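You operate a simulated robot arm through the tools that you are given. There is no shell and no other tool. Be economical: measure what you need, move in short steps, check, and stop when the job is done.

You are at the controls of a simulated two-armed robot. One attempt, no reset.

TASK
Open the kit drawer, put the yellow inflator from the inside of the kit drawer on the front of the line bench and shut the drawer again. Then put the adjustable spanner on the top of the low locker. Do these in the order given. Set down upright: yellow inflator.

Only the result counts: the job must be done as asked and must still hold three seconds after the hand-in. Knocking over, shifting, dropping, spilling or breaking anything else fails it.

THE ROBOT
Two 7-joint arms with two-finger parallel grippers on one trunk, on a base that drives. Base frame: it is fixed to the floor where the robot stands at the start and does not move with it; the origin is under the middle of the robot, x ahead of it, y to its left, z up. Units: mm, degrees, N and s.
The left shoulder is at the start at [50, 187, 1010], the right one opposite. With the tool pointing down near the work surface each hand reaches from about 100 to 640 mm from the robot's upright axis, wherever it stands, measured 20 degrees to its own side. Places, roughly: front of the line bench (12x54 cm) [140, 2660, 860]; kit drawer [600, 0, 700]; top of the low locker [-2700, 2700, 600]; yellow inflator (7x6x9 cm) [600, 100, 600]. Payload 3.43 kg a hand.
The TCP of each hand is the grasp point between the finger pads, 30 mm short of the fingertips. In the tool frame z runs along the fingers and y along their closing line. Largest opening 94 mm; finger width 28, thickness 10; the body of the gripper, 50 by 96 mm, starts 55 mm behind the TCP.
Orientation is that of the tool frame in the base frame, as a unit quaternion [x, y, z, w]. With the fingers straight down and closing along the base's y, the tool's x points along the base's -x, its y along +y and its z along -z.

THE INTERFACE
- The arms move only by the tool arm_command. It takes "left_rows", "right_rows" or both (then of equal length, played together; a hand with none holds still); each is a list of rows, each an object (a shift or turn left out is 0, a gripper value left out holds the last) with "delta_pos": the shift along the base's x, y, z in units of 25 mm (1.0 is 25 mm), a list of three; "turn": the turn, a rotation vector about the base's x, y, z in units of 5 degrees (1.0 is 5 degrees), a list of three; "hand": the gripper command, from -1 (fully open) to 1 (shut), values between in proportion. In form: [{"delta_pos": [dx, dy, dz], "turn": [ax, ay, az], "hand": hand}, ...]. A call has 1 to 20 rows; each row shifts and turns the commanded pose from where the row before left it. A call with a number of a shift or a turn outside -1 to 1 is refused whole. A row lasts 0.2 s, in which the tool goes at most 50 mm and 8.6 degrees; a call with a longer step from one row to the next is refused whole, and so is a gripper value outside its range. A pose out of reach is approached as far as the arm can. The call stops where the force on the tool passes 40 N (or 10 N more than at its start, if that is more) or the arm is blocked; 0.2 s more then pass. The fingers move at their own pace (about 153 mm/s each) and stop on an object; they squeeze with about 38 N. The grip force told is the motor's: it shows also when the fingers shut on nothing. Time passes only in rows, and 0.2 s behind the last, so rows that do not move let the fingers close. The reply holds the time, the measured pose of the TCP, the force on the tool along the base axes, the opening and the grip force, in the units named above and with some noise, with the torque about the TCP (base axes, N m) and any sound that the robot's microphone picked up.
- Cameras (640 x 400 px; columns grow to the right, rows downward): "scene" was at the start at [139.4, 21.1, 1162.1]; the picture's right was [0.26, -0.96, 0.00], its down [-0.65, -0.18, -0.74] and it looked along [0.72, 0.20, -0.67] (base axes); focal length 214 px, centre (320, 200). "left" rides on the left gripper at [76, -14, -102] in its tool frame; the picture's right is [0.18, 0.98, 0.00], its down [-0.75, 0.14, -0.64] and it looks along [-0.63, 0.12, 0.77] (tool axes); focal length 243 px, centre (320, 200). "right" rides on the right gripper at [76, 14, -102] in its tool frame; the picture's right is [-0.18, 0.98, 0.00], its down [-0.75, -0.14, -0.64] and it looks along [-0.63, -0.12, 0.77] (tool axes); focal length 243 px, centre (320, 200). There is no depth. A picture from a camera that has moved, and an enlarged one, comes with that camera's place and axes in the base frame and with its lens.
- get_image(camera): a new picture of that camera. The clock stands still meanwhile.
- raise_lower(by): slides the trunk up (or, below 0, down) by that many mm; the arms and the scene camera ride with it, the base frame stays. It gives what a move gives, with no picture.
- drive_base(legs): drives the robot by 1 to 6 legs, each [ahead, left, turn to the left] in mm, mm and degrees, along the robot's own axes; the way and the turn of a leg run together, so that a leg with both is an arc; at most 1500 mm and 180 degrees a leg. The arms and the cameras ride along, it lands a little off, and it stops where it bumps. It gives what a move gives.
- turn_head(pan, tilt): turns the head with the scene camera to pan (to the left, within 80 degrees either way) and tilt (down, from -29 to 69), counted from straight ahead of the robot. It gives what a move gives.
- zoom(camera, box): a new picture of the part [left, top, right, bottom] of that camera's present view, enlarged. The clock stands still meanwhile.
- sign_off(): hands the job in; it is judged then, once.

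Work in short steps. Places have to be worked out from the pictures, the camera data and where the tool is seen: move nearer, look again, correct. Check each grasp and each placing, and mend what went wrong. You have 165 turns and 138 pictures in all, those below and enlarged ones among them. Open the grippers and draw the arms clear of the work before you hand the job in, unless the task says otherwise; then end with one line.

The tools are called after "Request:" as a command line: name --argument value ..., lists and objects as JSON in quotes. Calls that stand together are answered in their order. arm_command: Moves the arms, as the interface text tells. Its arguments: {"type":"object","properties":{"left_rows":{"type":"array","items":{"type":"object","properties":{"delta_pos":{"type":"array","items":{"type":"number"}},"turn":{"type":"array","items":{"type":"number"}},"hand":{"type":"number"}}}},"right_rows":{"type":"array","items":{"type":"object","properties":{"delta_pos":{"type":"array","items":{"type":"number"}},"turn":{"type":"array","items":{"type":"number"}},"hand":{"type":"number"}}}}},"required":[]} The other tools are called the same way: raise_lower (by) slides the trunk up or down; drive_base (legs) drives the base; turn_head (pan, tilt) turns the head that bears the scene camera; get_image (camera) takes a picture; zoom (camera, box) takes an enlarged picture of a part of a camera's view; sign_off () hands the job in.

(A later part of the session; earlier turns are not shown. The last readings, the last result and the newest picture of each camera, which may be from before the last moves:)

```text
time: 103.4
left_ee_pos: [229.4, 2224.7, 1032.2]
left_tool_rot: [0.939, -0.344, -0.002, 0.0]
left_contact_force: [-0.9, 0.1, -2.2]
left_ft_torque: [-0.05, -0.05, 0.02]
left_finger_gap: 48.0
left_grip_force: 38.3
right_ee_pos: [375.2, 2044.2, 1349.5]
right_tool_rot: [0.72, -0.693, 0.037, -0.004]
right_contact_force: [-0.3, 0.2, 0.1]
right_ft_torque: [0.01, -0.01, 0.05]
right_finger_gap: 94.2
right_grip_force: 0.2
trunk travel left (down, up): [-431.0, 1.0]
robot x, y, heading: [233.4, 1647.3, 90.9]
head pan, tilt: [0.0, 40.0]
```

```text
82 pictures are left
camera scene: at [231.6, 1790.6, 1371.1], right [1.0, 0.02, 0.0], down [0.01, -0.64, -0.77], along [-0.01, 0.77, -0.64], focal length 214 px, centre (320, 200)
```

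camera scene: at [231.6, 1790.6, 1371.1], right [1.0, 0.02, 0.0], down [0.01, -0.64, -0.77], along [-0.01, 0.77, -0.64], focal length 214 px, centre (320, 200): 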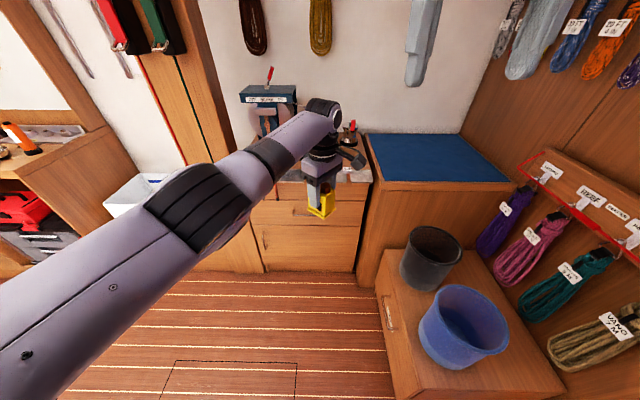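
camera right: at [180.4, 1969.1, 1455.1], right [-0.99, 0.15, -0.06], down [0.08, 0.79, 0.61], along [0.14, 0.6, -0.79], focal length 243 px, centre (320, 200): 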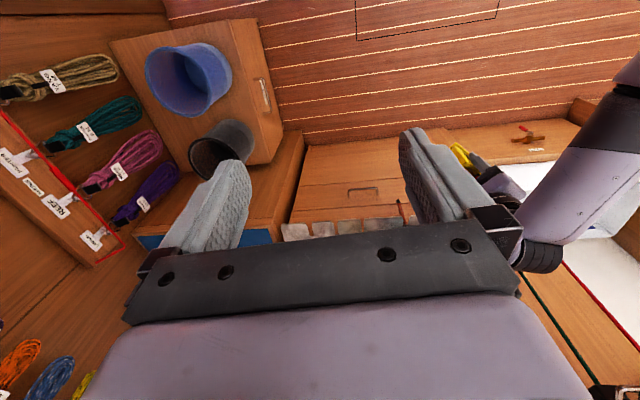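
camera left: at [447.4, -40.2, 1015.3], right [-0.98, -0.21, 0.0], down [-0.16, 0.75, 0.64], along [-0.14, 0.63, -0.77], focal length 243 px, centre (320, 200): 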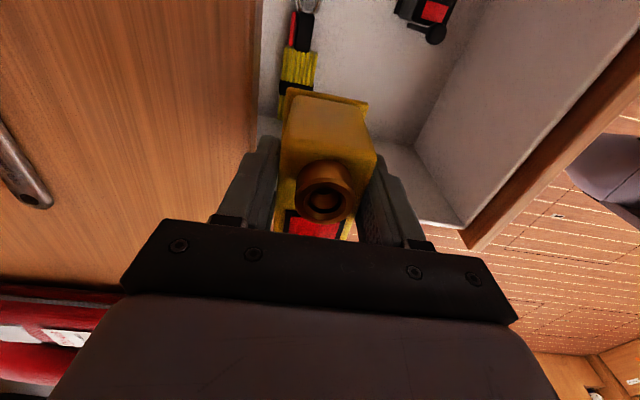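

The hand is now straight ahead of the robot. I turn right 11° and drive partway so the hand comes over x≈330 without nearing the seat.

Request:
drive_base --legs '[[0, 0, -11], [295, 52, 0]]'

Request:
turn_head --pan 0 --tilt 48

Request:
get_image --camera "scene"

Request:
get_image --camera "left"

```text
time: 106.2
left_ee_pos: [339.2, 2515.4, 1033.8]
left_tool_rot: [0.901, -0.434, -0.002, -0.001]
left_contact_force: [-0.3, 0.3, -1.9]
left_ft_torque: [0.0, -0.04, 0.03]
left_finger_gap: 48.1
left_grip_force: 38.1
right_ee_pos: [446.5, 2308.7, 1350.6]
right_tool_rot: [-0.648, 0.76, -0.036, 0.001]
right_contact_force: [0.7, -0.5, 0.8]
right_ft_torque: [0.0, 0.0, 0.01]
right_finger_gap: 94.2
right_grip_force: 0.0
trunk travel left (down, up): [-431.0, 1.0]
robot x, y, heading: [230.4, 1948.2, 79.9]
head pan, tilt: [0.0, 40.0]
```

```text
time: 106.9
left_ee_pos: [339.1, 2514.4, 1032.8]
left_tool_rot: [0.902, -0.432, -0.002, -0.001]
left_contact_force: [0.1, -0.3, -1.8]
left_ft_torque: [0.0, 0.0, -0.03]
left_finger_gap: 47.8
left_grip_force: 37.8
right_ee_pos: [446.1, 2308.4, 1349.1]
right_tool_rot: [-0.649, 0.76, -0.037, 0.0]
right_contact_force: [0.3, -0.1, 0.8]
right_ft_torque: [-0.01, 0.02, 0.03]
right_finger_gap: 93.9
right_grip_force: 0.0
trunk travel left (down, up): [-431.0, 1.0]
robot x, y, heading: [229.2, 1949.4, 79.7]
head pan, tilt: [0.0, 48.0]
```

```text
81 pictures are left
camera scene: at [255.7, 2082.5, 1359.7], right [0.98, -0.18, 0.0], down [-0.13, -0.73, -0.67], along [0.12, 0.66, -0.74], focal length 214 px, centre (320, 200)
```

scene: 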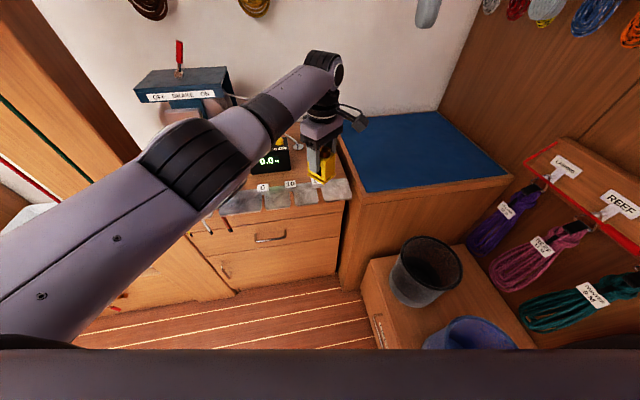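

```text
80 pictures are left
camera left: at [398.0, 2463.0, 1135.7], right [-0.65, -0.76, 0.0], down [-0.58, 0.5, 0.65], along [-0.49, 0.42, -0.76], focal length 243 px, centre (320, 200)
```

left: 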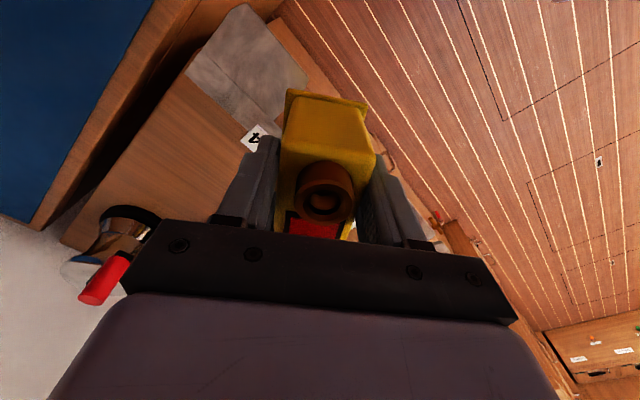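

Request:
zoom --camera "scene" --box '[210, 110, 370, 230]'

```text
3.33 times, centred on (290, 170) of scene
camera zoom: at [255.7, 2082.5, 1359.7], right [0.98, -0.18, 0.0], down [-0.13, -0.73, -0.67], along [0.12, 0.66, -0.74], focal length 715 px, centre (420, 300)
```

zoom: 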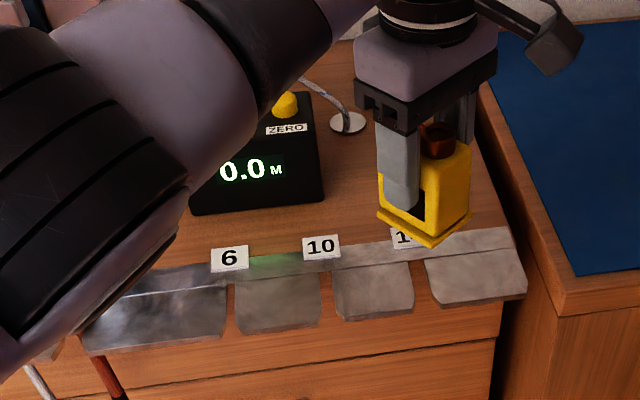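

Bench strip behind the plate is y≈2605–2720; target (345, 2660) is free. I drive the hand over it.

Request:
drive_base --legs '[[144, 20, 0]]'

Request:
zoom --camera "scene" --box '[210, 110, 400, 260]'

Request:
get_image --camera "left"

```text
time: 107.9
left_ee_pos: [341.0, 2550.1, 1032.3]
left_tool_rot: [0.9, -0.436, -0.003, -0.001]
left_contact_force: [-0.1, -0.5, -1.2]
left_ft_torque: [0.03, -0.01, 0.01]
left_finger_gap: 48.0
left_grip_force: 38.0
right_ee_pos: [446.9, 2342.8, 1350.0]
right_tool_rot: [-0.644, 0.764, -0.037, 0.001]
right_contact_force: [-0.1, -0.9, 0.4]
right_ft_torque: [0.03, -0.02, 0.02]
right_finger_gap: 94.1
right_grip_force: 0.0
trunk travel left (down, up): [-431.0, 1.0]
robot x, y, heading: [231.8, 1988.8, 79.0]
head pan, tilt: [0.0, 48.0]
stopped in leg 1: the robot was blocked; the commanded pose is now the measured one
```

```text
2.67 times, centred on (305, 185) of scene
camera zoom: at [254.6, 2117.2, 1360.0], right [0.98, -0.19, 0.0], down [-0.14, -0.73, -0.67], along [0.12, 0.66, -0.74], focal length 572 px, centre (360, 240)
```

zoom: 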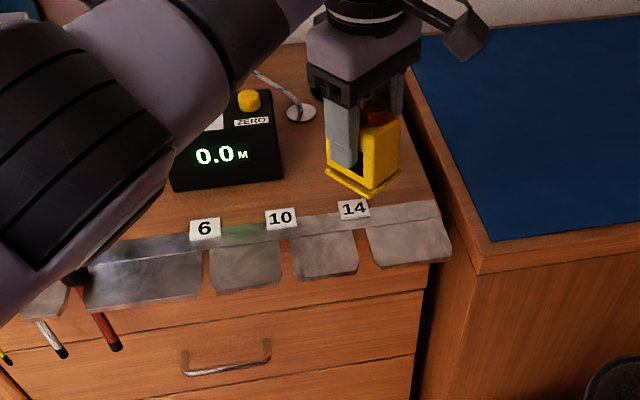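

```text
77 pictures are left
camera left: at [399.9, 2497.3, 1136.2], right [-0.66, -0.75, 0.0], down [-0.58, 0.5, 0.65], along [-0.49, 0.43, -0.76], focal length 243 px, centre (320, 200)
```

left: 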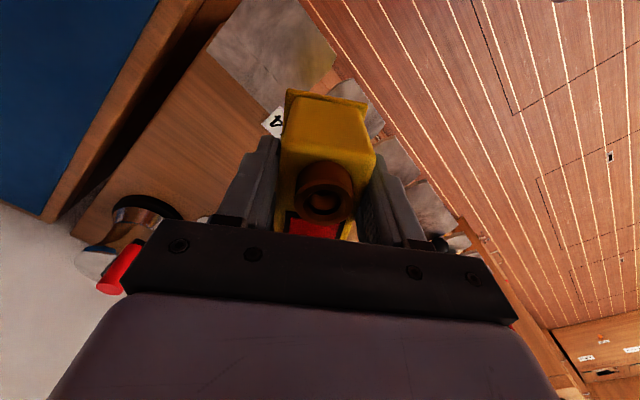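

The base bumped (likely the seat's corner at right). I back off, turn 8° more to the right and come in from further left.

Request:
drive_base --legs '[[-80, 0, 0], [0, 0, -8], [0, 128, 0], [130, 0, 0]]'

Request:
zoom --camera "scene" --box '[210, 110, 400, 260]'

```text
time: 111.4
left_ee_pos: [322.2, 2618.2, 1033.2]
left_tool_rot: [0.868, -0.497, -0.001, 0.0]
left_contact_force: [-0.2, 0.3, -2.0]
left_ft_torque: [-0.03, 0.01, 0.02]
left_finger_gap: 48.0
left_grip_force: 37.5
right_ee_pos: [399.5, 2398.9, 1347.3]
right_tool_rot: [-0.59, 0.806, -0.038, -0.003]
right_contact_force: [-0.2, -0.6, -0.4]
right_ft_torque: [-0.03, 0.04, 0.01]
right_finger_gap: 94.0
right_grip_force: 0.1
trunk travel left (down, up): [-431.0, 1.0]
robot x, y, heading: [135.3, 2074.5, 71.3]
head pan, tilt: [0.0, 48.0]
```

```text
2.67 times, centred on (305, 185) of scene
camera zoom: at [178.4, 2202.2, 1359.5], right [0.95, -0.32, 0.0], down [-0.24, -0.7, -0.67], along [0.21, 0.63, -0.74], focal length 572 px, centre (360, 240)
```

zoom: 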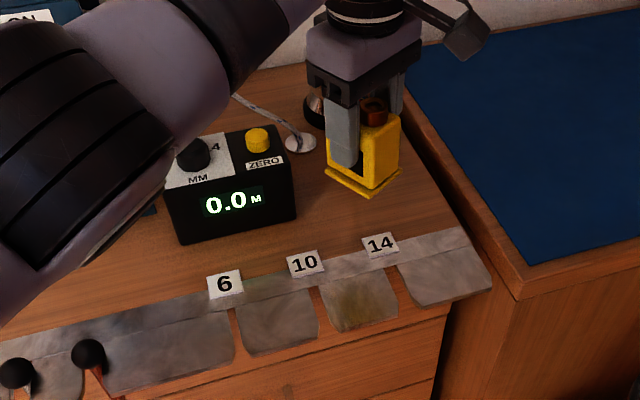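

Good. A final 42 mm nudge ahead, then lower with the trunk.

Request:
drive_base --legs '[[42, -10, 0]]'

Request:
raise_lower --by -80

Request:
zoom --camera "scene" --box '[210, 80, 400, 230]'

Request:
get_image --camera "left"

```text
time: 112.3
left_ee_pos: [344.7, 2655.1, 1031.0]
left_tool_rot: [0.868, -0.496, -0.002, 0.001]
left_contact_force: [0.2, 0.2, -1.6]
left_ft_torque: [-0.03, 0.0, 0.02]
left_finger_gap: 48.1
left_grip_force: 37.7
right_ee_pos: [423.1, 2435.9, 1347.8]
right_tool_rot: [-0.591, 0.806, -0.038, -0.004]
right_contact_force: [0.5, 0.5, -0.9]
right_ft_torque: [-0.04, 0.06, 0.02]
right_finger_gap: 94.0
right_grip_force: 0.0
trunk travel left (down, up): [-431.0, 1.0]
robot x, y, heading: [157.6, 2109.2, 71.4]
head pan, tilt: [0.0, 48.0]
```

```text
time: 113.4
left_ee_pos: [344.6, 2653.3, 953.0]
left_tool_rot: [0.868, -0.497, -0.002, -0.001]
left_contact_force: [0.1, 0.5, -1.6]
left_ft_torque: [0.0, 0.02, 0.02]
left_finger_gap: 48.1
left_grip_force: 37.8
right_ee_pos: [422.2, 2435.4, 1267.7]
right_tool_rot: [-0.591, 0.806, -0.039, -0.004]
right_contact_force: [-0.8, -0.1, 0.2]
right_ft_torque: [0.0, -0.02, 0.02]
right_finger_gap: 94.0
right_grip_force: 0.1
trunk travel left (down, up): [-351.0, 81.0]
robot x, y, heading: [157.1, 2108.0, 71.3]
head pan, tilt: [0.0, 48.0]
```

```text
2.67 times, centred on (305, 155) of scene
camera zoom: at [200.8, 2237.5, 1279.7], right [0.95, -0.32, 0.0], down [-0.24, -0.7, -0.67], along [0.21, 0.63, -0.74], focal length 572 px, centre (360, 320)
```

zoom: 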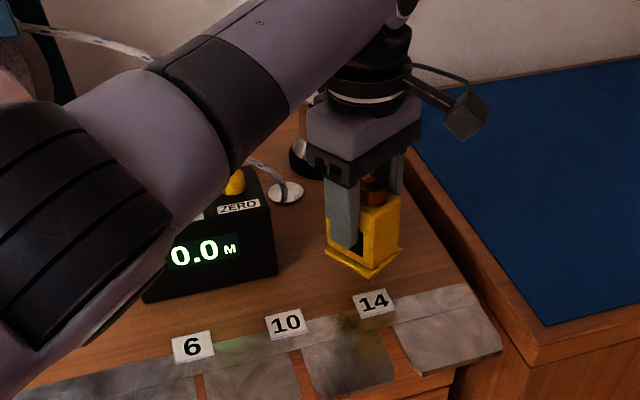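

```text
74 pictures are left
camera left: at [396.6, 2593.9, 1055.4], right [-0.75, -0.66, 0.0], down [-0.5, 0.58, 0.65], along [-0.42, 0.49, -0.76], focal length 243 px, centre (320, 200)
```

left: 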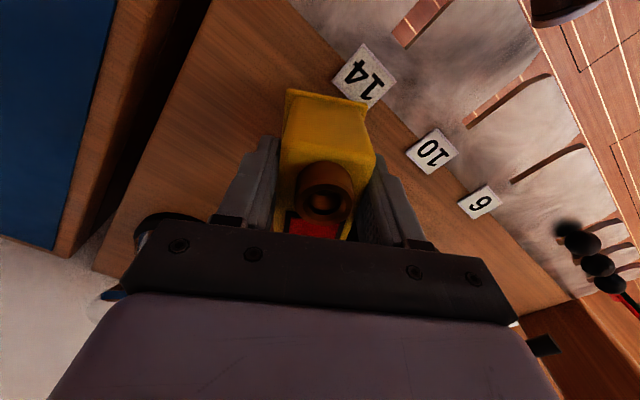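

A small nudge away from the "14" tag, then lower in small steps to feel contact.

Request:
drive_base --legs '[[15, 0, 0]]'

Request:
raise_lower --by -12

Request:
arm_command --left_rows '[{"delta_pos": [0, 0, -0.12]}, {"delta_pos": [0, 0, -0.12]}]'

Request:
zoom --camera "scene" --box '[260, 110, 360, 200]'

```text
time: 114.2
left_ee_pos: [350.1, 2667.9, 951.7]
left_tool_rot: [0.868, -0.497, -0.002, 0.001]
left_contact_force: [0.3, 0.2, -1.4]
left_ft_torque: [0.0, 0.0, 0.0]
left_finger_gap: 47.9
left_grip_force: 37.6
right_ee_pos: [427.4, 2449.1, 1267.4]
right_tool_rot: [-0.591, 0.806, -0.038, -0.003]
right_contact_force: [-0.1, 0.6, -0.2]
right_ft_torque: [0.0, 0.01, -0.02]
right_finger_gap: 94.1
right_grip_force: 0.2
trunk travel left (down, up): [-351.0, 81.0]
robot x, y, heading: [161.1, 2121.2, 71.3]
head pan, tilt: [0.0, 48.0]
```

```text
time: 114.8
left_ee_pos: [348.8, 2668.9, 940.0]
left_tool_rot: [0.868, -0.497, -0.002, 0.0]
left_contact_force: [-0.7, 0.3, -1.8]
left_ft_torque: [-0.02, -0.01, 0.03]
left_finger_gap: 48.3
left_grip_force: 37.7
right_ee_pos: [425.9, 2447.6, 1254.9]
right_tool_rot: [-0.591, 0.806, -0.038, -0.003]
right_contact_force: [0.1, -0.3, 0.5]
right_ft_torque: [0.02, 0.02, 0.03]
right_finger_gap: 93.8
right_grip_force: 0.0
trunk travel left (down, up): [-339.0, 93.0]
robot x, y, heading: [163.3, 2120.0, 71.5]
head pan, tilt: [0.0, 48.0]
```

```text
time: 115.4
left_ee_pos: [348.0, 2670.8, 932.8]
left_tool_rot: [0.87, -0.494, -0.002, 0.0]
left_contact_force: [0.2, 0.1, -1.3]
left_ft_torque: [-0.03, 0.03, 0.01]
left_finger_gap: 48.2
left_grip_force: 38.1
right_ee_pos: [426.9, 2448.4, 1255.4]
right_tool_rot: [-0.591, 0.806, -0.038, -0.004]
right_contact_force: [-0.1, -0.7, 0.0]
right_ft_torque: [0.02, -0.01, 0.0]
right_finger_gap: 94.0
right_grip_force: 0.1
trunk travel left (down, up): [-339.0, 93.0]
robot x, y, heading: [161.1, 2124.1, 71.4]
head pan, tilt: [0.0, 48.0]
```

```text
4.44 times, centred on (310, 155) of scene
camera zoom: at [205.6, 2251.8, 1267.7], right [0.95, -0.32, 0.0], down [-0.24, -0.7, -0.67], along [0.21, 0.63, -0.74], focal length 953 px, centre (364, 400)
```

zoom: 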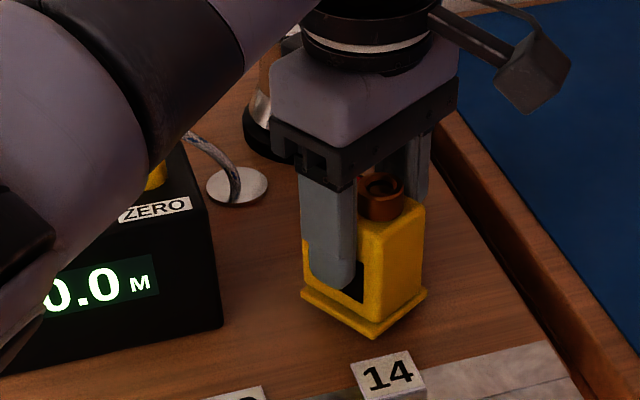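

Still a little above the surface; keep lowering.

Request:
arm_command --left_rows '[{"delta_pos": [0, 0, -0.1]}, {"delta_pos": [0, 0, -0.1]}, {"delta_pos": [0, 0, -0.1]}, {"delta_pos": [0, 0, -0.1]}]'

Request:
zoom --camera "scene" --box '[260, 110, 360, 200]'

```text
time: 116.4
left_ee_pos: [345.0, 2672.3, 923.8]
left_tool_rot: [0.87, -0.493, -0.002, 0.0]
left_contact_force: [-0.3, -0.4, -1.4]
left_ft_torque: [-0.02, 0.01, 0.0]
left_finger_gap: 48.1
left_grip_force: 37.8
right_ee_pos: [425.9, 2448.6, 1256.4]
right_tool_rot: [-0.591, 0.806, -0.038, -0.003]
right_contact_force: [0.3, -0.3, -0.7]
right_ft_torque: [0.01, 0.0, -0.01]
right_finger_gap: 93.8
right_grip_force: 0.1
trunk travel left (down, up): [-339.0, 93.0]
robot x, y, heading: [165.8, 2119.0, 71.4]
head pan, tilt: [0.0, 48.0]
```

```text
4.44 times, centred on (310, 155) of scene
camera zoom: at [205.6, 2251.7, 1267.7], right [0.95, -0.32, 0.0], down [-0.24, -0.7, -0.67], along [0.21, 0.63, -0.74], focal length 953 px, centre (364, 400)
```

zoom: 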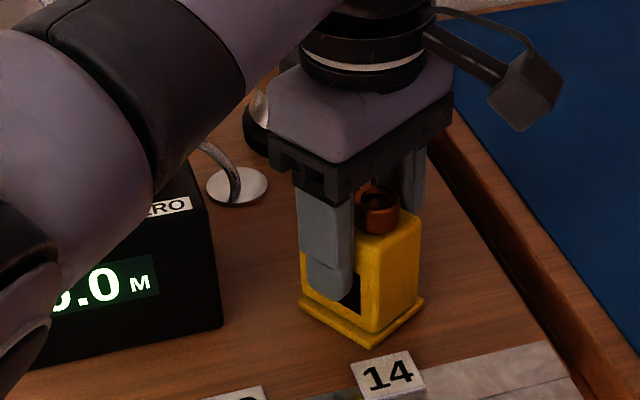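

Request:
arm_command --left_rows '[{"delta_pos": [0.02, 0, -0.1]}, {"delta_pos": [0.02, 0, -0.1]}, {"delta_pos": [0.02, 0, -0.1]}, {"delta_pos": [0.02, 0, -0.1]}, {"delta_pos": [0.02, 0, -0.1]}]'

Request:
zoom --camera "scene" --box '[260, 110, 360, 200]'

```text
time: 117.6
left_ee_pos: [337.0, 2687.1, 919.0]
left_tool_rot: [0.878, -0.479, 0.001, -0.006]
left_contact_force: [0.4, -0.2, -1.4]
left_ft_torque: [-0.03, -0.01, 0.02]
left_finger_gap: 48.0
left_grip_force: 37.4
right_ee_pos: [426.6, 2449.3, 1254.5]
right_tool_rot: [-0.591, 0.806, -0.038, -0.004]
right_contact_force: [-0.3, -0.3, -0.3]
right_ft_torque: [-0.01, 0.01, 0.03]
right_finger_gap: 93.8
right_grip_force: 0.0
trunk travel left (down, up): [-339.0, 93.0]
robot x, y, heading: [162.8, 2123.2, 71.3]
head pan, tilt: [0.0, 48.0]
```

```text
4.44 times, centred on (310, 155) of scene
camera zoom: at [205.5, 2252.0, 1267.4], right [0.95, -0.32, 0.0], down [-0.24, -0.7, -0.67], along [0.21, 0.63, -0.74], focal length 953 px, centre (364, 400)
```

zoom: 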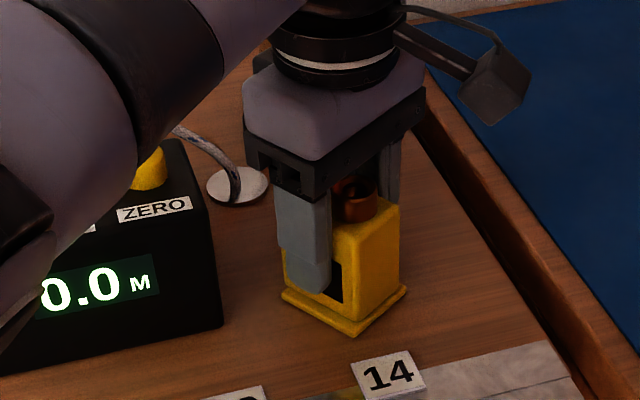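

The arm itself drifts at its limit; I'll drive back 20 mm and use the trunk for the last millimetres.

Request:
drive_base --legs '[[-22, -8, 0]]'

Request:
raise_lower --by -4

Request:
raise_lower --by -4

Request:
zoom --camera "scene" --box '[260, 110, 360, 200]'

```text
time: 118.4
left_ee_pos: [337.1, 2663.7, 918.5]
left_tool_rot: [0.877, -0.48, -0.004, -0.01]
left_contact_force: [6.2, 14.1, 14.1]
left_ft_torque: [0.17, -0.19, 0.11]
left_finger_gap: 47.7
left_grip_force: 38.0
right_ee_pos: [427.8, 2424.4, 1255.9]
right_tool_rot: [-0.591, 0.806, -0.037, -0.003]
right_contact_force: [0.1, -0.1, -0.2]
right_ft_torque: [-0.01, -0.01, -0.01]
right_finger_gap: 94.0
right_grip_force: 0.0
trunk travel left (down, up): [-339.0, 93.0]
robot x, y, heading: [164.5, 2100.3, 71.5]
head pan, tilt: [0.0, 48.0]
```

```text
time: 118.9
left_ee_pos: [335.5, 2665.1, 918.1]
left_tool_rot: [0.878, -0.479, -0.005, -0.014]
left_contact_force: [4.6, 6.0, 20.1]
left_ft_torque: [-0.5, -0.1, 0.12]
left_finger_gap: 47.9
left_grip_force: 38.1
right_ee_pos: [426.9, 2423.9, 1252.7]
right_tool_rot: [-0.591, 0.806, -0.037, -0.003]
right_contact_force: [-0.4, -0.7, -0.1]
right_ft_torque: [-0.03, -0.01, -0.01]
right_finger_gap: 93.8
right_grip_force: 0.0
trunk travel left (down, up): [-335.0, 97.0]
robot x, y, heading: [161.0, 2095.7, 71.0]
head pan, tilt: [0.0, 48.0]
```

```text
time: 119.5
left_ee_pos: [336.4, 2664.7, 914.6]
left_tool_rot: [0.878, -0.478, -0.005, -0.013]
left_contact_force: [3.7, 10.7, 25.0]
left_ft_torque: [-0.54, -0.01, 0.06]
left_finger_gap: 48.2
left_grip_force: 37.8
right_ee_pos: [427.4, 2424.3, 1247.1]
right_tool_rot: [-0.591, 0.806, -0.037, -0.003]
right_contact_force: [0.0, -0.5, -0.8]
right_ft_torque: [-0.03, 0.0, 0.0]
right_finger_gap: 94.1
right_grip_force: 0.1
trunk travel left (down, up): [-331.0, 101.0]
robot x, y, heading: [159.9, 2100.7, 71.4]
head pan, tilt: [0.0, 48.0]
```

```text
4.44 times, centred on (310, 155) of scene
camera zoom: at [205.9, 2227.3, 1259.9], right [0.95, -0.32, 0.0], down [-0.24, -0.7, -0.67], along [0.21, 0.64, -0.74], focal length 953 px, centre (364, 400)
```

zoom: 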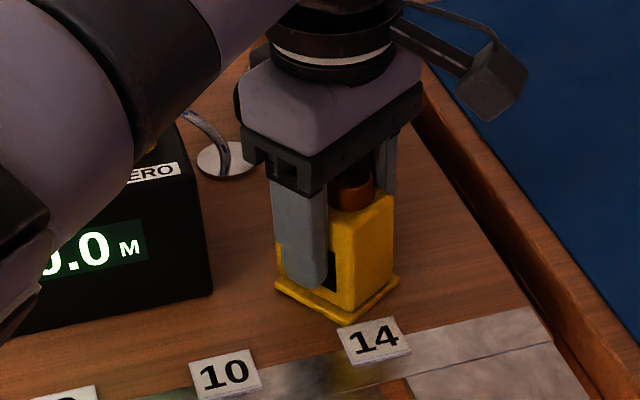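

Contact felt (25 N). I ease up 4 mm and check the foot against the "14" tag.

Request:
raise_lower --by 4

Request:
get_image --camera "left"

Request:
zoom --camera "scene" --box '[280, 140, 340, 200]'

```text
time: 120.0
left_ee_pos: [334.6, 2665.6, 915.2]
left_tool_rot: [0.879, -0.477, -0.004, -0.009]
left_contact_force: [3.0, 7.6, 1.6]
left_ft_torque: [0.3, -0.16, 0.07]
left_finger_gap: 48.2
left_grip_force: 38.0
right_ee_pos: [427.6, 2426.5, 1251.2]
right_tool_rot: [-0.591, 0.806, -0.038, -0.004]
right_contact_force: [0.3, 0.3, 0.2]
right_ft_torque: [-0.01, 0.0, 0.01]
right_finger_gap: 93.9
right_grip_force: 0.0
trunk travel left (down, up): [-335.0, 97.0]
robot x, y, heading: [162.2, 2100.0, 71.3]
head pan, tilt: [0.0, 48.0]
```

```text
69 pictures are left
camera left: at [388.7, 2606.2, 1016.6], right [-0.72, -0.69, -0.01], down [-0.53, 0.54, 0.65], along [-0.44, 0.48, -0.76], focal length 243 px, centre (320, 200)
```

left: 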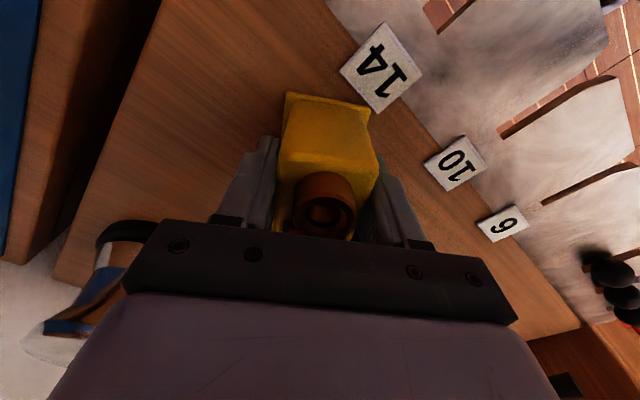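

```text
6.67 times, centred on (310, 170) of scene
camera zoom: at [206.5, 2229.1, 1263.3], right [0.95, -0.32, 0.0], down [-0.24, -0.7, -0.67], along [0.21, 0.63, -0.74], focal length 1430 px, centre (387, 400)
```

zoom: 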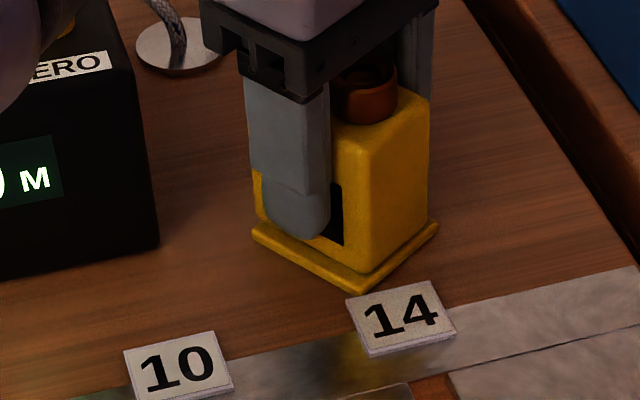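

The foot corner is very close to the tag, with a 7 N sideways force. I lift 14 mm, move 12 mm further from the tag and set down again.

Request:
raise_lower --by 14

Request:
drive_base --legs '[[12, 0, 0]]'

Request:
raise_lower --by -9

Request:
zoom --camera "scene" --box '[270, 120, 350, 200]'

```text
time: 120.6
left_ee_pos: [334.3, 2664.9, 927.3]
left_tool_rot: [0.879, -0.477, -0.004, -0.008]
left_contact_force: [0.7, 0.0, -2.0]
left_ft_torque: [-0.01, 0.03, -0.03]
left_finger_gap: 48.0
left_grip_force: 38.5
right_ee_pos: [427.5, 2425.9, 1264.1]
right_tool_rot: [-0.591, 0.806, -0.038, -0.003]
right_contact_force: [-0.1, 0.7, -0.4]
right_ft_torque: [0.02, 0.0, -0.01]
right_finger_gap: 94.1
right_grip_force: 0.0
trunk travel left (down, up): [-349.0, 83.0]
robot x, y, heading: [162.5, 2100.0, 71.2]
head pan, tilt: [0.0, 48.0]
```

```text
time: 121.4
left_ee_pos: [338.6, 2676.4, 929.2]
left_tool_rot: [0.878, -0.478, -0.005, -0.007]
left_contact_force: [-0.5, -0.1, -1.0]
left_ft_torque: [0.0, 0.01, 0.01]
left_finger_gap: 47.8
left_grip_force: 38.5
right_ee_pos: [431.4, 2438.0, 1266.1]
right_tool_rot: [-0.591, 0.806, -0.038, -0.002]
right_contact_force: [-0.2, 1.3, -1.1]
right_ft_torque: [-0.04, 0.0, -0.02]
right_finger_gap: 93.8
right_grip_force: 0.2
trunk travel left (down, up): [-349.0, 83.0]
robot x, y, heading: [166.4, 2110.6, 71.4]
head pan, tilt: [0.0, 48.0]
```

```text
time: 122.0
left_ee_pos: [338.3, 2675.6, 919.8]
left_tool_rot: [0.878, -0.478, -0.004, -0.008]
left_contact_force: [0.2, 0.8, -2.4]
left_ft_torque: [0.02, 0.01, 0.03]
left_finger_gap: 48.2
left_grip_force: 37.9
right_ee_pos: [430.4, 2438.4, 1256.9]
right_tool_rot: [-0.591, 0.806, -0.038, -0.003]
right_contact_force: [0.8, -0.8, -0.3]
right_ft_torque: [0.02, 0.02, -0.01]
right_finger_gap: 94.1
right_grip_force: 0.1
trunk travel left (down, up): [-340.0, 92.0]
robot x, y, heading: [165.3, 2110.4, 71.3]
head pan, tilt: [0.0, 48.0]
```

```text
5.00 times, centred on (310, 160) of scene
camera zoom: at [209.9, 2239.6, 1268.7], right [0.95, -0.32, 0.0], down [-0.24, -0.7, -0.67], along [0.21, 0.63, -0.74], focal length 1072 px, centre (370, 400)
```

zoom: 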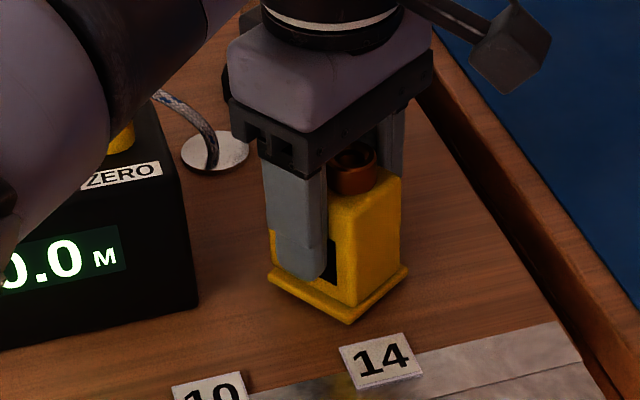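

Clear of the tag now. Lower 2–3 mm at a time.

Request:
raise_lower --by -2.5

Request:
raise_lower --by -2.5

```text
time: 122.5
left_ee_pos: [337.0, 2676.6, 916.5]
left_tool_rot: [0.878, -0.478, -0.004, -0.008]
left_contact_force: [0.3, 0.0, -2.0]
left_ft_torque: [0.01, 0.02, 0.03]
left_finger_gap: 48.1
left_grip_force: 37.9
right_ee_pos: [431.4, 2437.1, 1254.5]
right_tool_rot: [-0.591, 0.806, -0.038, -0.003]
right_contact_force: [-0.4, -0.6, -0.5]
right_ft_torque: [-0.01, 0.01, 0.03]
right_finger_gap: 94.3
right_grip_force: 0.1
trunk travel left (down, up): [-337.0, 94.0]
robot x, y, heading: [166.0, 2108.4, 71.5]
head pan, tilt: [0.0, 48.0]
```

```text
time: 123.0
left_ee_pos: [338.2, 2676.4, 915.2]
left_tool_rot: [0.879, -0.477, -0.003, -0.009]
left_contact_force: [-1.3, -0.2, 1.6]
left_ft_torque: [-0.11, 0.07, -0.04]
left_finger_gap: 47.9
left_grip_force: 38.0
right_ee_pos: [431.6, 2436.5, 1252.0]
right_tool_rot: [-0.59, 0.806, -0.038, -0.004]
right_contact_force: [-0.4, 0.1, 0.9]
right_ft_torque: [0.0, 0.01, -0.04]
right_finger_gap: 94.0
right_grip_force: 0.1
trunk travel left (down, up): [-335.0, 97.0]
robot x, y, heading: [166.2, 2107.0, 71.2]
head pan, tilt: [0.0, 48.0]
```

Contact at 915. Lower one more millimetre and open.

Request:
raise_lower --by -1.5

Request:
arm_command --left_rows '[{"hand": -0.3}, {"hand": -0.6}, {"hand": -0.9}, {"hand": -0.9}]'

Request:
zoom --camera "scene" --box '[270, 120, 350, 200]'

```text
time: 123.5
left_ee_pos: [338.3, 2675.5, 914.9]
left_tool_rot: [0.878, -0.478, -0.004, -0.011]
left_contact_force: [-0.6, 2.6, 12.4]
left_ft_torque: [-0.44, 0.14, -0.03]
left_finger_gap: 48.0
left_grip_force: 38.3
right_ee_pos: [431.9, 2436.4, 1251.0]
right_tool_rot: [-0.591, 0.806, -0.037, -0.002]
right_contact_force: [-0.5, -0.2, -0.4]
right_ft_torque: [-0.02, -0.06, -0.01]
right_finger_gap: 94.1
right_grip_force: 0.0
trunk travel left (down, up): [-333.0, 98.0]
robot x, y, heading: [162.2, 2109.6, 71.3]
head pan, tilt: [0.0, 48.0]
```

```text
time: 124.5
left_ee_pos: [337.8, 2675.2, 912.8]
left_tool_rot: [0.878, -0.478, -0.004, -0.008]
left_contact_force: [-0.2, -0.4, -0.3]
left_ft_torque: [0.02, 0.01, -0.03]
left_finger_gap: 89.4
left_grip_force: 0.1
right_ee_pos: [431.1, 2437.3, 1250.9]
right_tool_rot: [-0.591, 0.806, -0.038, -0.003]
right_contact_force: [-0.3, 0.2, -0.2]
right_ft_torque: [0.01, -0.01, 0.01]
right_finger_gap: 93.8
right_grip_force: 0.1
trunk travel left (down, up): [-333.0, 98.0]
robot x, y, heading: [166.8, 2109.4, 71.6]
head pan, tilt: [0.0, 48.0]
```

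```text
5.00 times, centred on (310, 160) of scene
camera zoom: at [210.0, 2239.7, 1262.2], right [0.95, -0.32, 0.0], down [-0.24, -0.7, -0.67], along [0.21, 0.63, -0.74], focal length 1072 px, centre (370, 400)
```

zoom: 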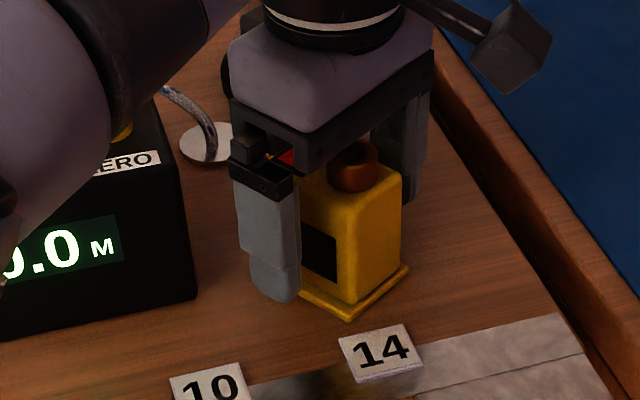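

Released and standing upright. I raise the trunk straight up 95 mm, then back the robot away.

Request:
raise_lower --by 96

Request:
drive_base --legs '[[-180, 60, 0]]'

Request:
get_image --camera "scene"

Request:
zoom --camera "scene" --box '[260, 80, 400, 190]'

```text
time: 125.8
left_ee_pos: [339.0, 2675.6, 1007.9]
left_tool_rot: [0.878, -0.478, -0.005, -0.009]
left_contact_force: [-0.2, 0.1, 0.0]
left_ft_torque: [-0.01, 0.05, 0.03]
left_finger_gap: 89.3
left_grip_force: 0.0
right_ee_pos: [432.0, 2437.4, 1346.8]
right_tool_rot: [-0.591, 0.806, -0.037, -0.003]
right_contact_force: [0.3, 0.3, -0.3]
right_ft_torque: [-0.03, 0.02, 0.0]
right_finger_gap: 94.1
right_grip_force: 0.1
trunk travel left (down, up): [-430.0, 2.0]
robot x, y, heading: [163.8, 2110.9, 71.4]
head pan, tilt: [0.0, 48.0]
```

```text
time: 127.3
left_ee_pos: [223.8, 2525.7, 1009.2]
left_tool_rot: [0.878, -0.478, -0.004, -0.008]
left_contact_force: [-0.5, -0.3, 0.7]
left_ft_torque: [-0.02, -0.03, 0.03]
left_finger_gap: 89.1
left_grip_force: 0.0
right_ee_pos: [316.9, 2285.6, 1346.6]
right_tool_rot: [-0.591, 0.806, -0.038, -0.002]
right_contact_force: [0.2, -0.7, 0.4]
right_ft_torque: [0.03, -0.01, -0.03]
right_finger_gap: 93.9
right_grip_force: 0.0
trunk travel left (down, up): [-430.0, 2.0]
robot x, y, heading: [54.2, 1960.8, 71.3]
head pan, tilt: [0.0, 48.0]
```

```text
65 pictures are left
camera scene: at [96.2, 2088.3, 1358.3], right [0.95, -0.32, 0.0], down [-0.24, -0.7, -0.67], along [0.21, 0.63, -0.74], focal length 214 px, centre (320, 200)
```

scene: 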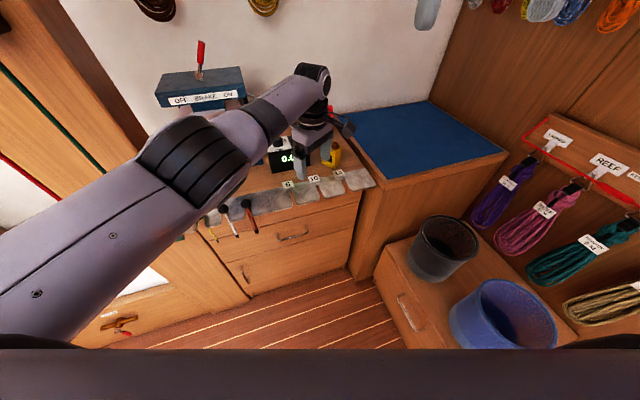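

```text
3.64 times, centred on (330, 135) of scene
camera zoom: at [96.2, 2088.3, 1358.3], right [0.95, -0.32, 0.0], down [-0.24, -0.7, -0.67], along [0.21, 0.63, -0.74], focal length 780 px, centre (284, 436)
```

zoom: 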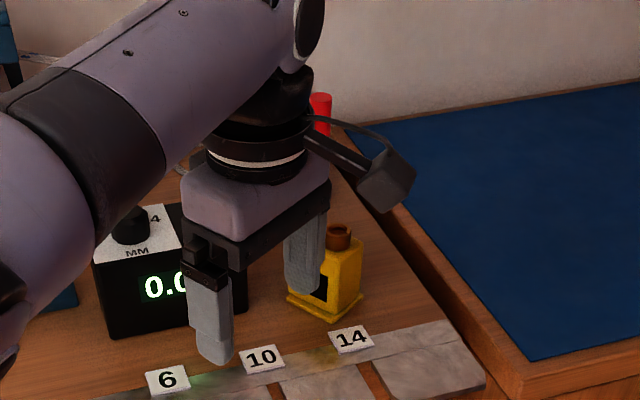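

Inflator stands upright in the strip. I return to the drawer area along the open floor and face the cabinet again.

Request:
drive_base --legs '[[-400, 150, 0], [-850, -126, 0], [-850, -126, 0], [0, 0, -71.3]]'

Request:
get_image --camera "scene"

```text
time: 141.3
left_ee_pos: [98.4, -21.1, 1008.3]
left_tool_rot: [-0.448, 0.894, -0.002, 0.01]
left_contact_force: [0.4, -0.6, -0.2]
left_ft_torque: [-0.02, -0.04, 0.01]
left_finger_gap: 89.4
left_grip_force: 0.1
right_ee_pos: [-93.9, -191.7, 1347.3]
right_tool_rot: [-0.025, 0.999, -0.029, -0.024]
right_contact_force: [0.5, 0.4, -0.1]
right_ft_torque: [0.01, -0.03, -0.01]
right_finger_gap: 93.7
right_grip_force: 0.1
trunk travel left (down, up): [-430.0, 2.0]
robot x, y, heading: [-488.6, -53.2, 1.7]
head pan, tilt: [0.0, 48.0]
```

```text
63 pictures are left
camera scene: at [-354.9, -52.7, 1358.2], right [0.03, -1.0, 0.0], down [-0.74, -0.02, -0.67], along [0.67, 0.02, -0.74], focal length 214 px, centre (320, 200)
```

scene: 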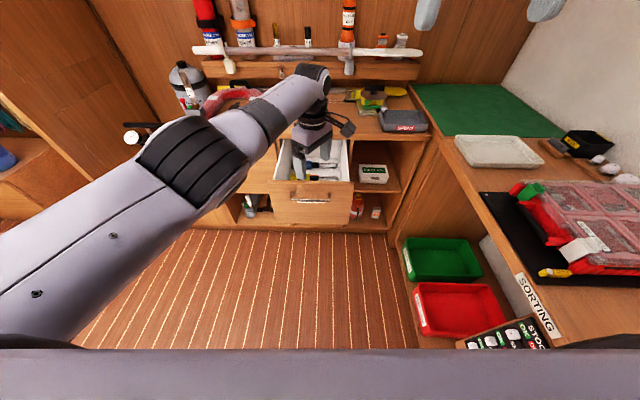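

Drawer still open as left. I back 60 mm, turn the left hand to neutral, close its fingers, and lower the trunk so the fist is at handle height in front of the drawer.

Request:
drive_base --legs '[[-80, 0, -1.7]]'

Request:
arm_command --left_rows '[{"turn": [0, 0, -1], "hand": 1}, {"turn": [0, 0, -1]}, {"turn": [0, 0, -1]}, {"turn": [0, 0, -1]}, {"turn": [0, 0, -1]}, {"turn": [0, 0, -1]}, {"turn": [0, 0, -1]}, {"turn": [0, 0, -1]}, {"turn": [0, 0, -1]}, {"turn": [0, 0, -1]}, {"turn": [0, 0, -0.6]}]'

Request:
raise_lower --by -205

Request:
get_image --camera "left"

Request:
get_image --camera "scene"

```text
time: 142.4
left_ee_pos: [18.4, -39.2, 1009.5]
left_tool_rot: [-0.436, 0.9, -0.002, 0.01]
left_contact_force: [-0.6, -0.4, 0.1]
left_ft_torque: [0.02, -0.03, 0.01]
left_finger_gap: 89.2
left_grip_force: 0.0
right_ee_pos: [-178.4, -203.8, 1347.7]
right_tool_rot: [-0.009, 0.999, -0.029, -0.024]
right_contact_force: [-0.4, -0.3, 0.8]
right_ft_torque: [-0.01, -0.04, 0.02]
right_finger_gap: 93.9
right_grip_force: 0.0
trunk travel left (down, up): [-430.0, 2.0]
robot x, y, heading: [-566.6, -56.9, -0.0]
head pan, tilt: [0.0, 48.0]
```

```text
time: 144.8
left_ee_pos: [18.3, -39.0, 1008.8]
left_tool_rot: [0.013, 1.0, -0.005, 0.008]
left_contact_force: [-0.2, -0.3, -0.5]
left_ft_torque: [-0.02, -0.06, 0.02]
left_finger_gap: 0.0
left_grip_force: 32.8
right_ee_pos: [-177.1, -203.4, 1346.1]
right_tool_rot: [-0.009, 0.999, -0.029, -0.025]
right_contact_force: [0.1, 0.3, -0.8]
right_ft_torque: [-0.03, 0.03, 0.0]
right_finger_gap: 94.0
right_grip_force: 0.1
trunk travel left (down, up): [-430.0, 2.0]
robot x, y, heading: [-571.2, -56.5, -0.1]
head pan, tilt: [0.0, 48.0]
```

```text
time: 147.0
left_ee_pos: [20.2, -39.8, 804.5]
left_tool_rot: [0.012, 1.0, -0.006, 0.007]
left_contact_force: [0.0, 0.5, -0.1]
left_ft_torque: [-0.01, 0.01, 0.03]
left_finger_gap: 0.1
left_grip_force: 32.7
right_ee_pos: [-178.2, -205.1, 1141.8]
right_tool_rot: [-0.009, 0.999, -0.028, -0.026]
right_contact_force: [-0.5, -0.7, 0.2]
right_ft_torque: [-0.03, 0.03, 0.0]
right_finger_gap: 94.0
right_grip_force: 0.0
trunk travel left (down, up): [-224.0, 207.0]
robot x, y, heading: [-574.5, -56.7, -0.1]
head pan, tilt: [0.0, 48.0]
```

```text
62 pictures are left
camera left: at [-58.0, -51.4, 906.5], right [-0.16, 0.99, -0.01], down [0.75, 0.13, 0.65], along [0.65, 0.09, -0.76], focal length 243 px, centre (320, 200)
```

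left: 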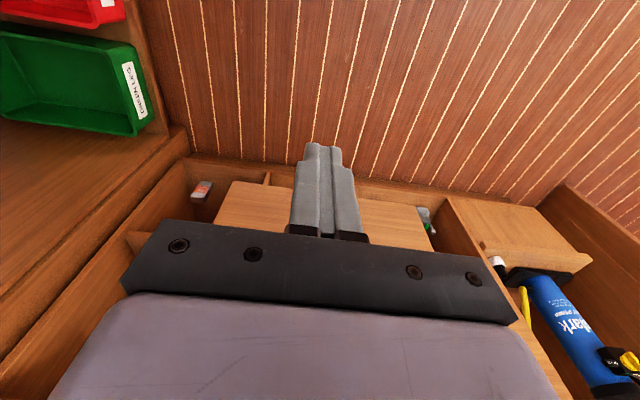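

```text
61 pictures are left
camera scene: at [-434.5, -57.8, 1153.3], right [0.0, -1.0, 0.0], down [-0.74, 0.0, -0.67], along [0.67, 0.0, -0.74], focal length 214 px, centre (320, 200)
```

scene: 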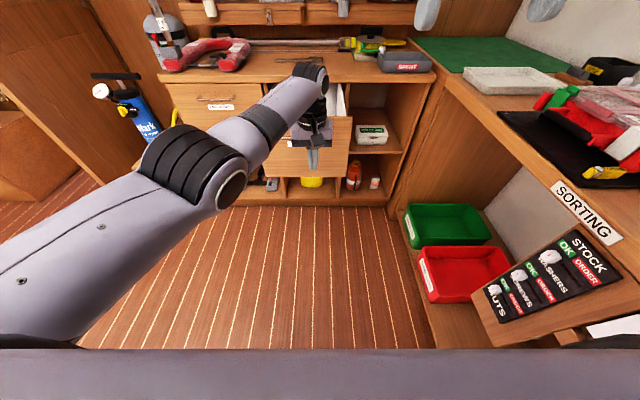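

Fist aligned in front; I lower 15 mm, centre it on the handle and push by driving forward in stages.

Request:
raise_lower --by -15

Request:
drive_base --legs '[[0, 42, 0], [120, 0, 0]]'

Request:
get_image --camera "left"

```text
time: 147.6
left_ee_pos: [20.5, -38.8, 788.6]
left_tool_rot: [0.012, 1.0, -0.006, 0.007]
left_contact_force: [0.4, 0.2, 0.4]
left_ft_torque: [0.0, -0.02, -0.02]
left_finger_gap: 0.0
left_grip_force: 33.3
right_ee_pos: [-178.3, -204.1, 1128.3]
right_tool_rot: [-0.01, 0.999, -0.028, -0.025]
right_contact_force: [0.0, 0.4, 0.4]
right_ft_torque: [-0.01, 0.05, 0.01]
right_finger_gap: 94.2
right_grip_force: 0.0
trunk travel left (down, up): [-210.0, 222.0]
robot x, y, heading: [-570.2, -57.5, -0.0]
head pan, tilt: [0.0, 48.0]
```

```text
time: 149.3
left_ee_pos: [140.3, 3.1, 789.6]
left_tool_rot: [0.012, 1.0, -0.006, 0.009]
left_contact_force: [0.9, -0.7, 0.0]
left_ft_torque: [0.02, 0.01, -0.01]
left_finger_gap: 0.1
left_grip_force: 32.8
right_ee_pos: [-57.2, -162.1, 1125.7]
right_tool_rot: [-0.01, 0.999, -0.029, -0.025]
right_contact_force: [0.9, 0.1, 0.1]
right_ft_torque: [0.0, 0.01, 0.02]
right_finger_gap: 93.8
right_grip_force: 0.0
trunk travel left (down, up): [-210.0, 222.0]
robot x, y, heading: [-448.5, -19.5, 0.2]
head pan, tilt: [0.0, 48.0]
```

```text
60 pictures are left
camera left: at [62.8, -9.4, 891.3], right [-0.16, 0.99, -0.01], down [0.75, 0.13, 0.65], along [0.64, 0.09, -0.76], focal length 243 px, centre (320, 200)
```

left: 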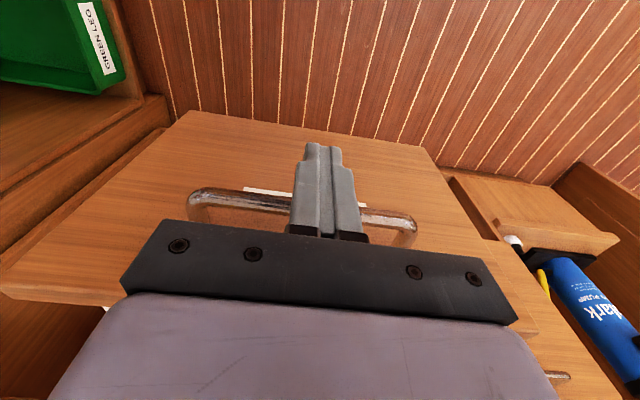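

Fist is right in front of the bar. Push in.

Request:
drive_base --legs '[[150, 0, 0], [120, 0, 0]]'

Request:
get_image --camera "scene"

```text
time: 151.5
left_ee_pos: [409.9, 3.5, 789.0]
left_tool_rot: [0.012, 1.0, -0.006, 0.007]
left_contact_force: [-0.2, 0.6, 0.5]
left_ft_torque: [0.01, 0.0, 0.05]
left_finger_gap: 0.0
left_grip_force: 33.3
right_ee_pos: [213.5, -161.3, 1126.1]
right_tool_rot: [-0.01, 0.999, -0.029, -0.025]
right_contact_force: [-0.1, 0.2, -0.2]
right_ft_torque: [0.02, -0.01, -0.01]
right_finger_gap: 94.1
right_grip_force: 0.0
trunk travel left (down, up): [-210.0, 222.0]
robot x, y, heading: [-181.0, -16.3, -0.1]
head pan, tilt: [0.0, 48.0]
```

```text
59 pictures are left
camera scene: at [-43.7, -15.6, 1138.1], right [0.0, -1.0, 0.0], down [-0.74, 0.0, -0.67], along [0.67, 0.0, -0.74], focal length 214 px, centre (320, 200)
```

scene: 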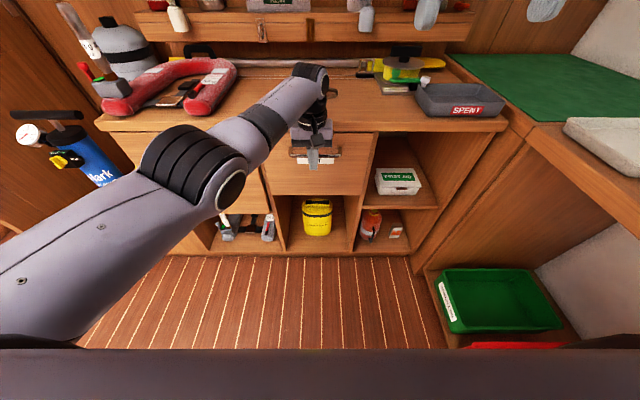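

Nearly shut. I push on in small steps and read the force.

Request:
drive_base --legs '[[12, 0, 0]]'

Request:
drive_base --legs '[[8, 0, 0]]'

Request:
zoom --camera "scene" --box '[230, 90, 410, 210]'

```text
time: 152.3
left_ee_pos: [421.5, 2.9, 789.7]
left_tool_rot: [0.012, 1.0, -0.005, 0.008]
left_contact_force: [0.4, -1.0, 0.0]
left_ft_torque: [0.01, 0.03, -0.01]
left_finger_gap: 0.0
left_grip_force: 32.5
right_ee_pos: [223.7, -162.6, 1126.0]
right_tool_rot: [-0.01, 0.999, -0.029, -0.024]
right_contact_force: [0.0, 0.0, -0.3]
right_ft_torque: [-0.02, -0.01, -0.02]
right_finger_gap: 94.1
right_grip_force: 0.1
trunk travel left (down, up): [-210.0, 222.0]
robot x, y, heading: [-171.2, -10.4, 0.2]
head pan, tilt: [0.0, 48.0]
```

```text
time: 153.2
left_ee_pos: [422.4, 3.1, 788.2]
left_tool_rot: [0.013, 1.0, -0.006, -0.006]
left_contact_force: [-6.4, 0.2, 1.3]
left_ft_torque: [0.03, 0.0, 0.0]
left_finger_gap: 0.0
left_grip_force: 33.0
right_ee_pos: [230.2, -161.2, 1126.9]
right_tool_rot: [-0.011, 0.999, -0.029, -0.024]
right_contact_force: [0.2, 0.4, -0.5]
right_ft_torque: [0.01, 0.02, -0.01]
right_finger_gap: 93.8
right_grip_force: 0.1
trunk travel left (down, up): [-210.0, 222.0]
robot x, y, heading: [-162.0, -15.0, 0.2]
head pan, tilt: [0.0, 48.0]
stopped in leg 1: the force on the tool passed its limit (the readings are from after the stop); the commanded pose is now the measured one
```

```text
3.33 times, centred on (320, 150) of scene
camera zoom: at [-26.1, -15.5, 1138.3], right [0.0, -1.0, 0.0], down [-0.74, 0.0, -0.67], along [0.67, 0.0, -0.74], focal length 715 px, centre (320, 367)
```

zoom: 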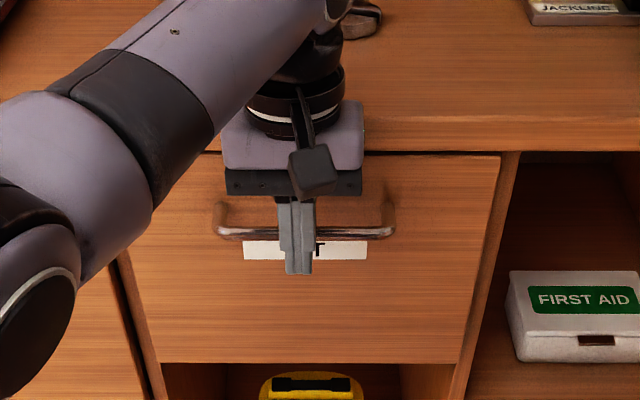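

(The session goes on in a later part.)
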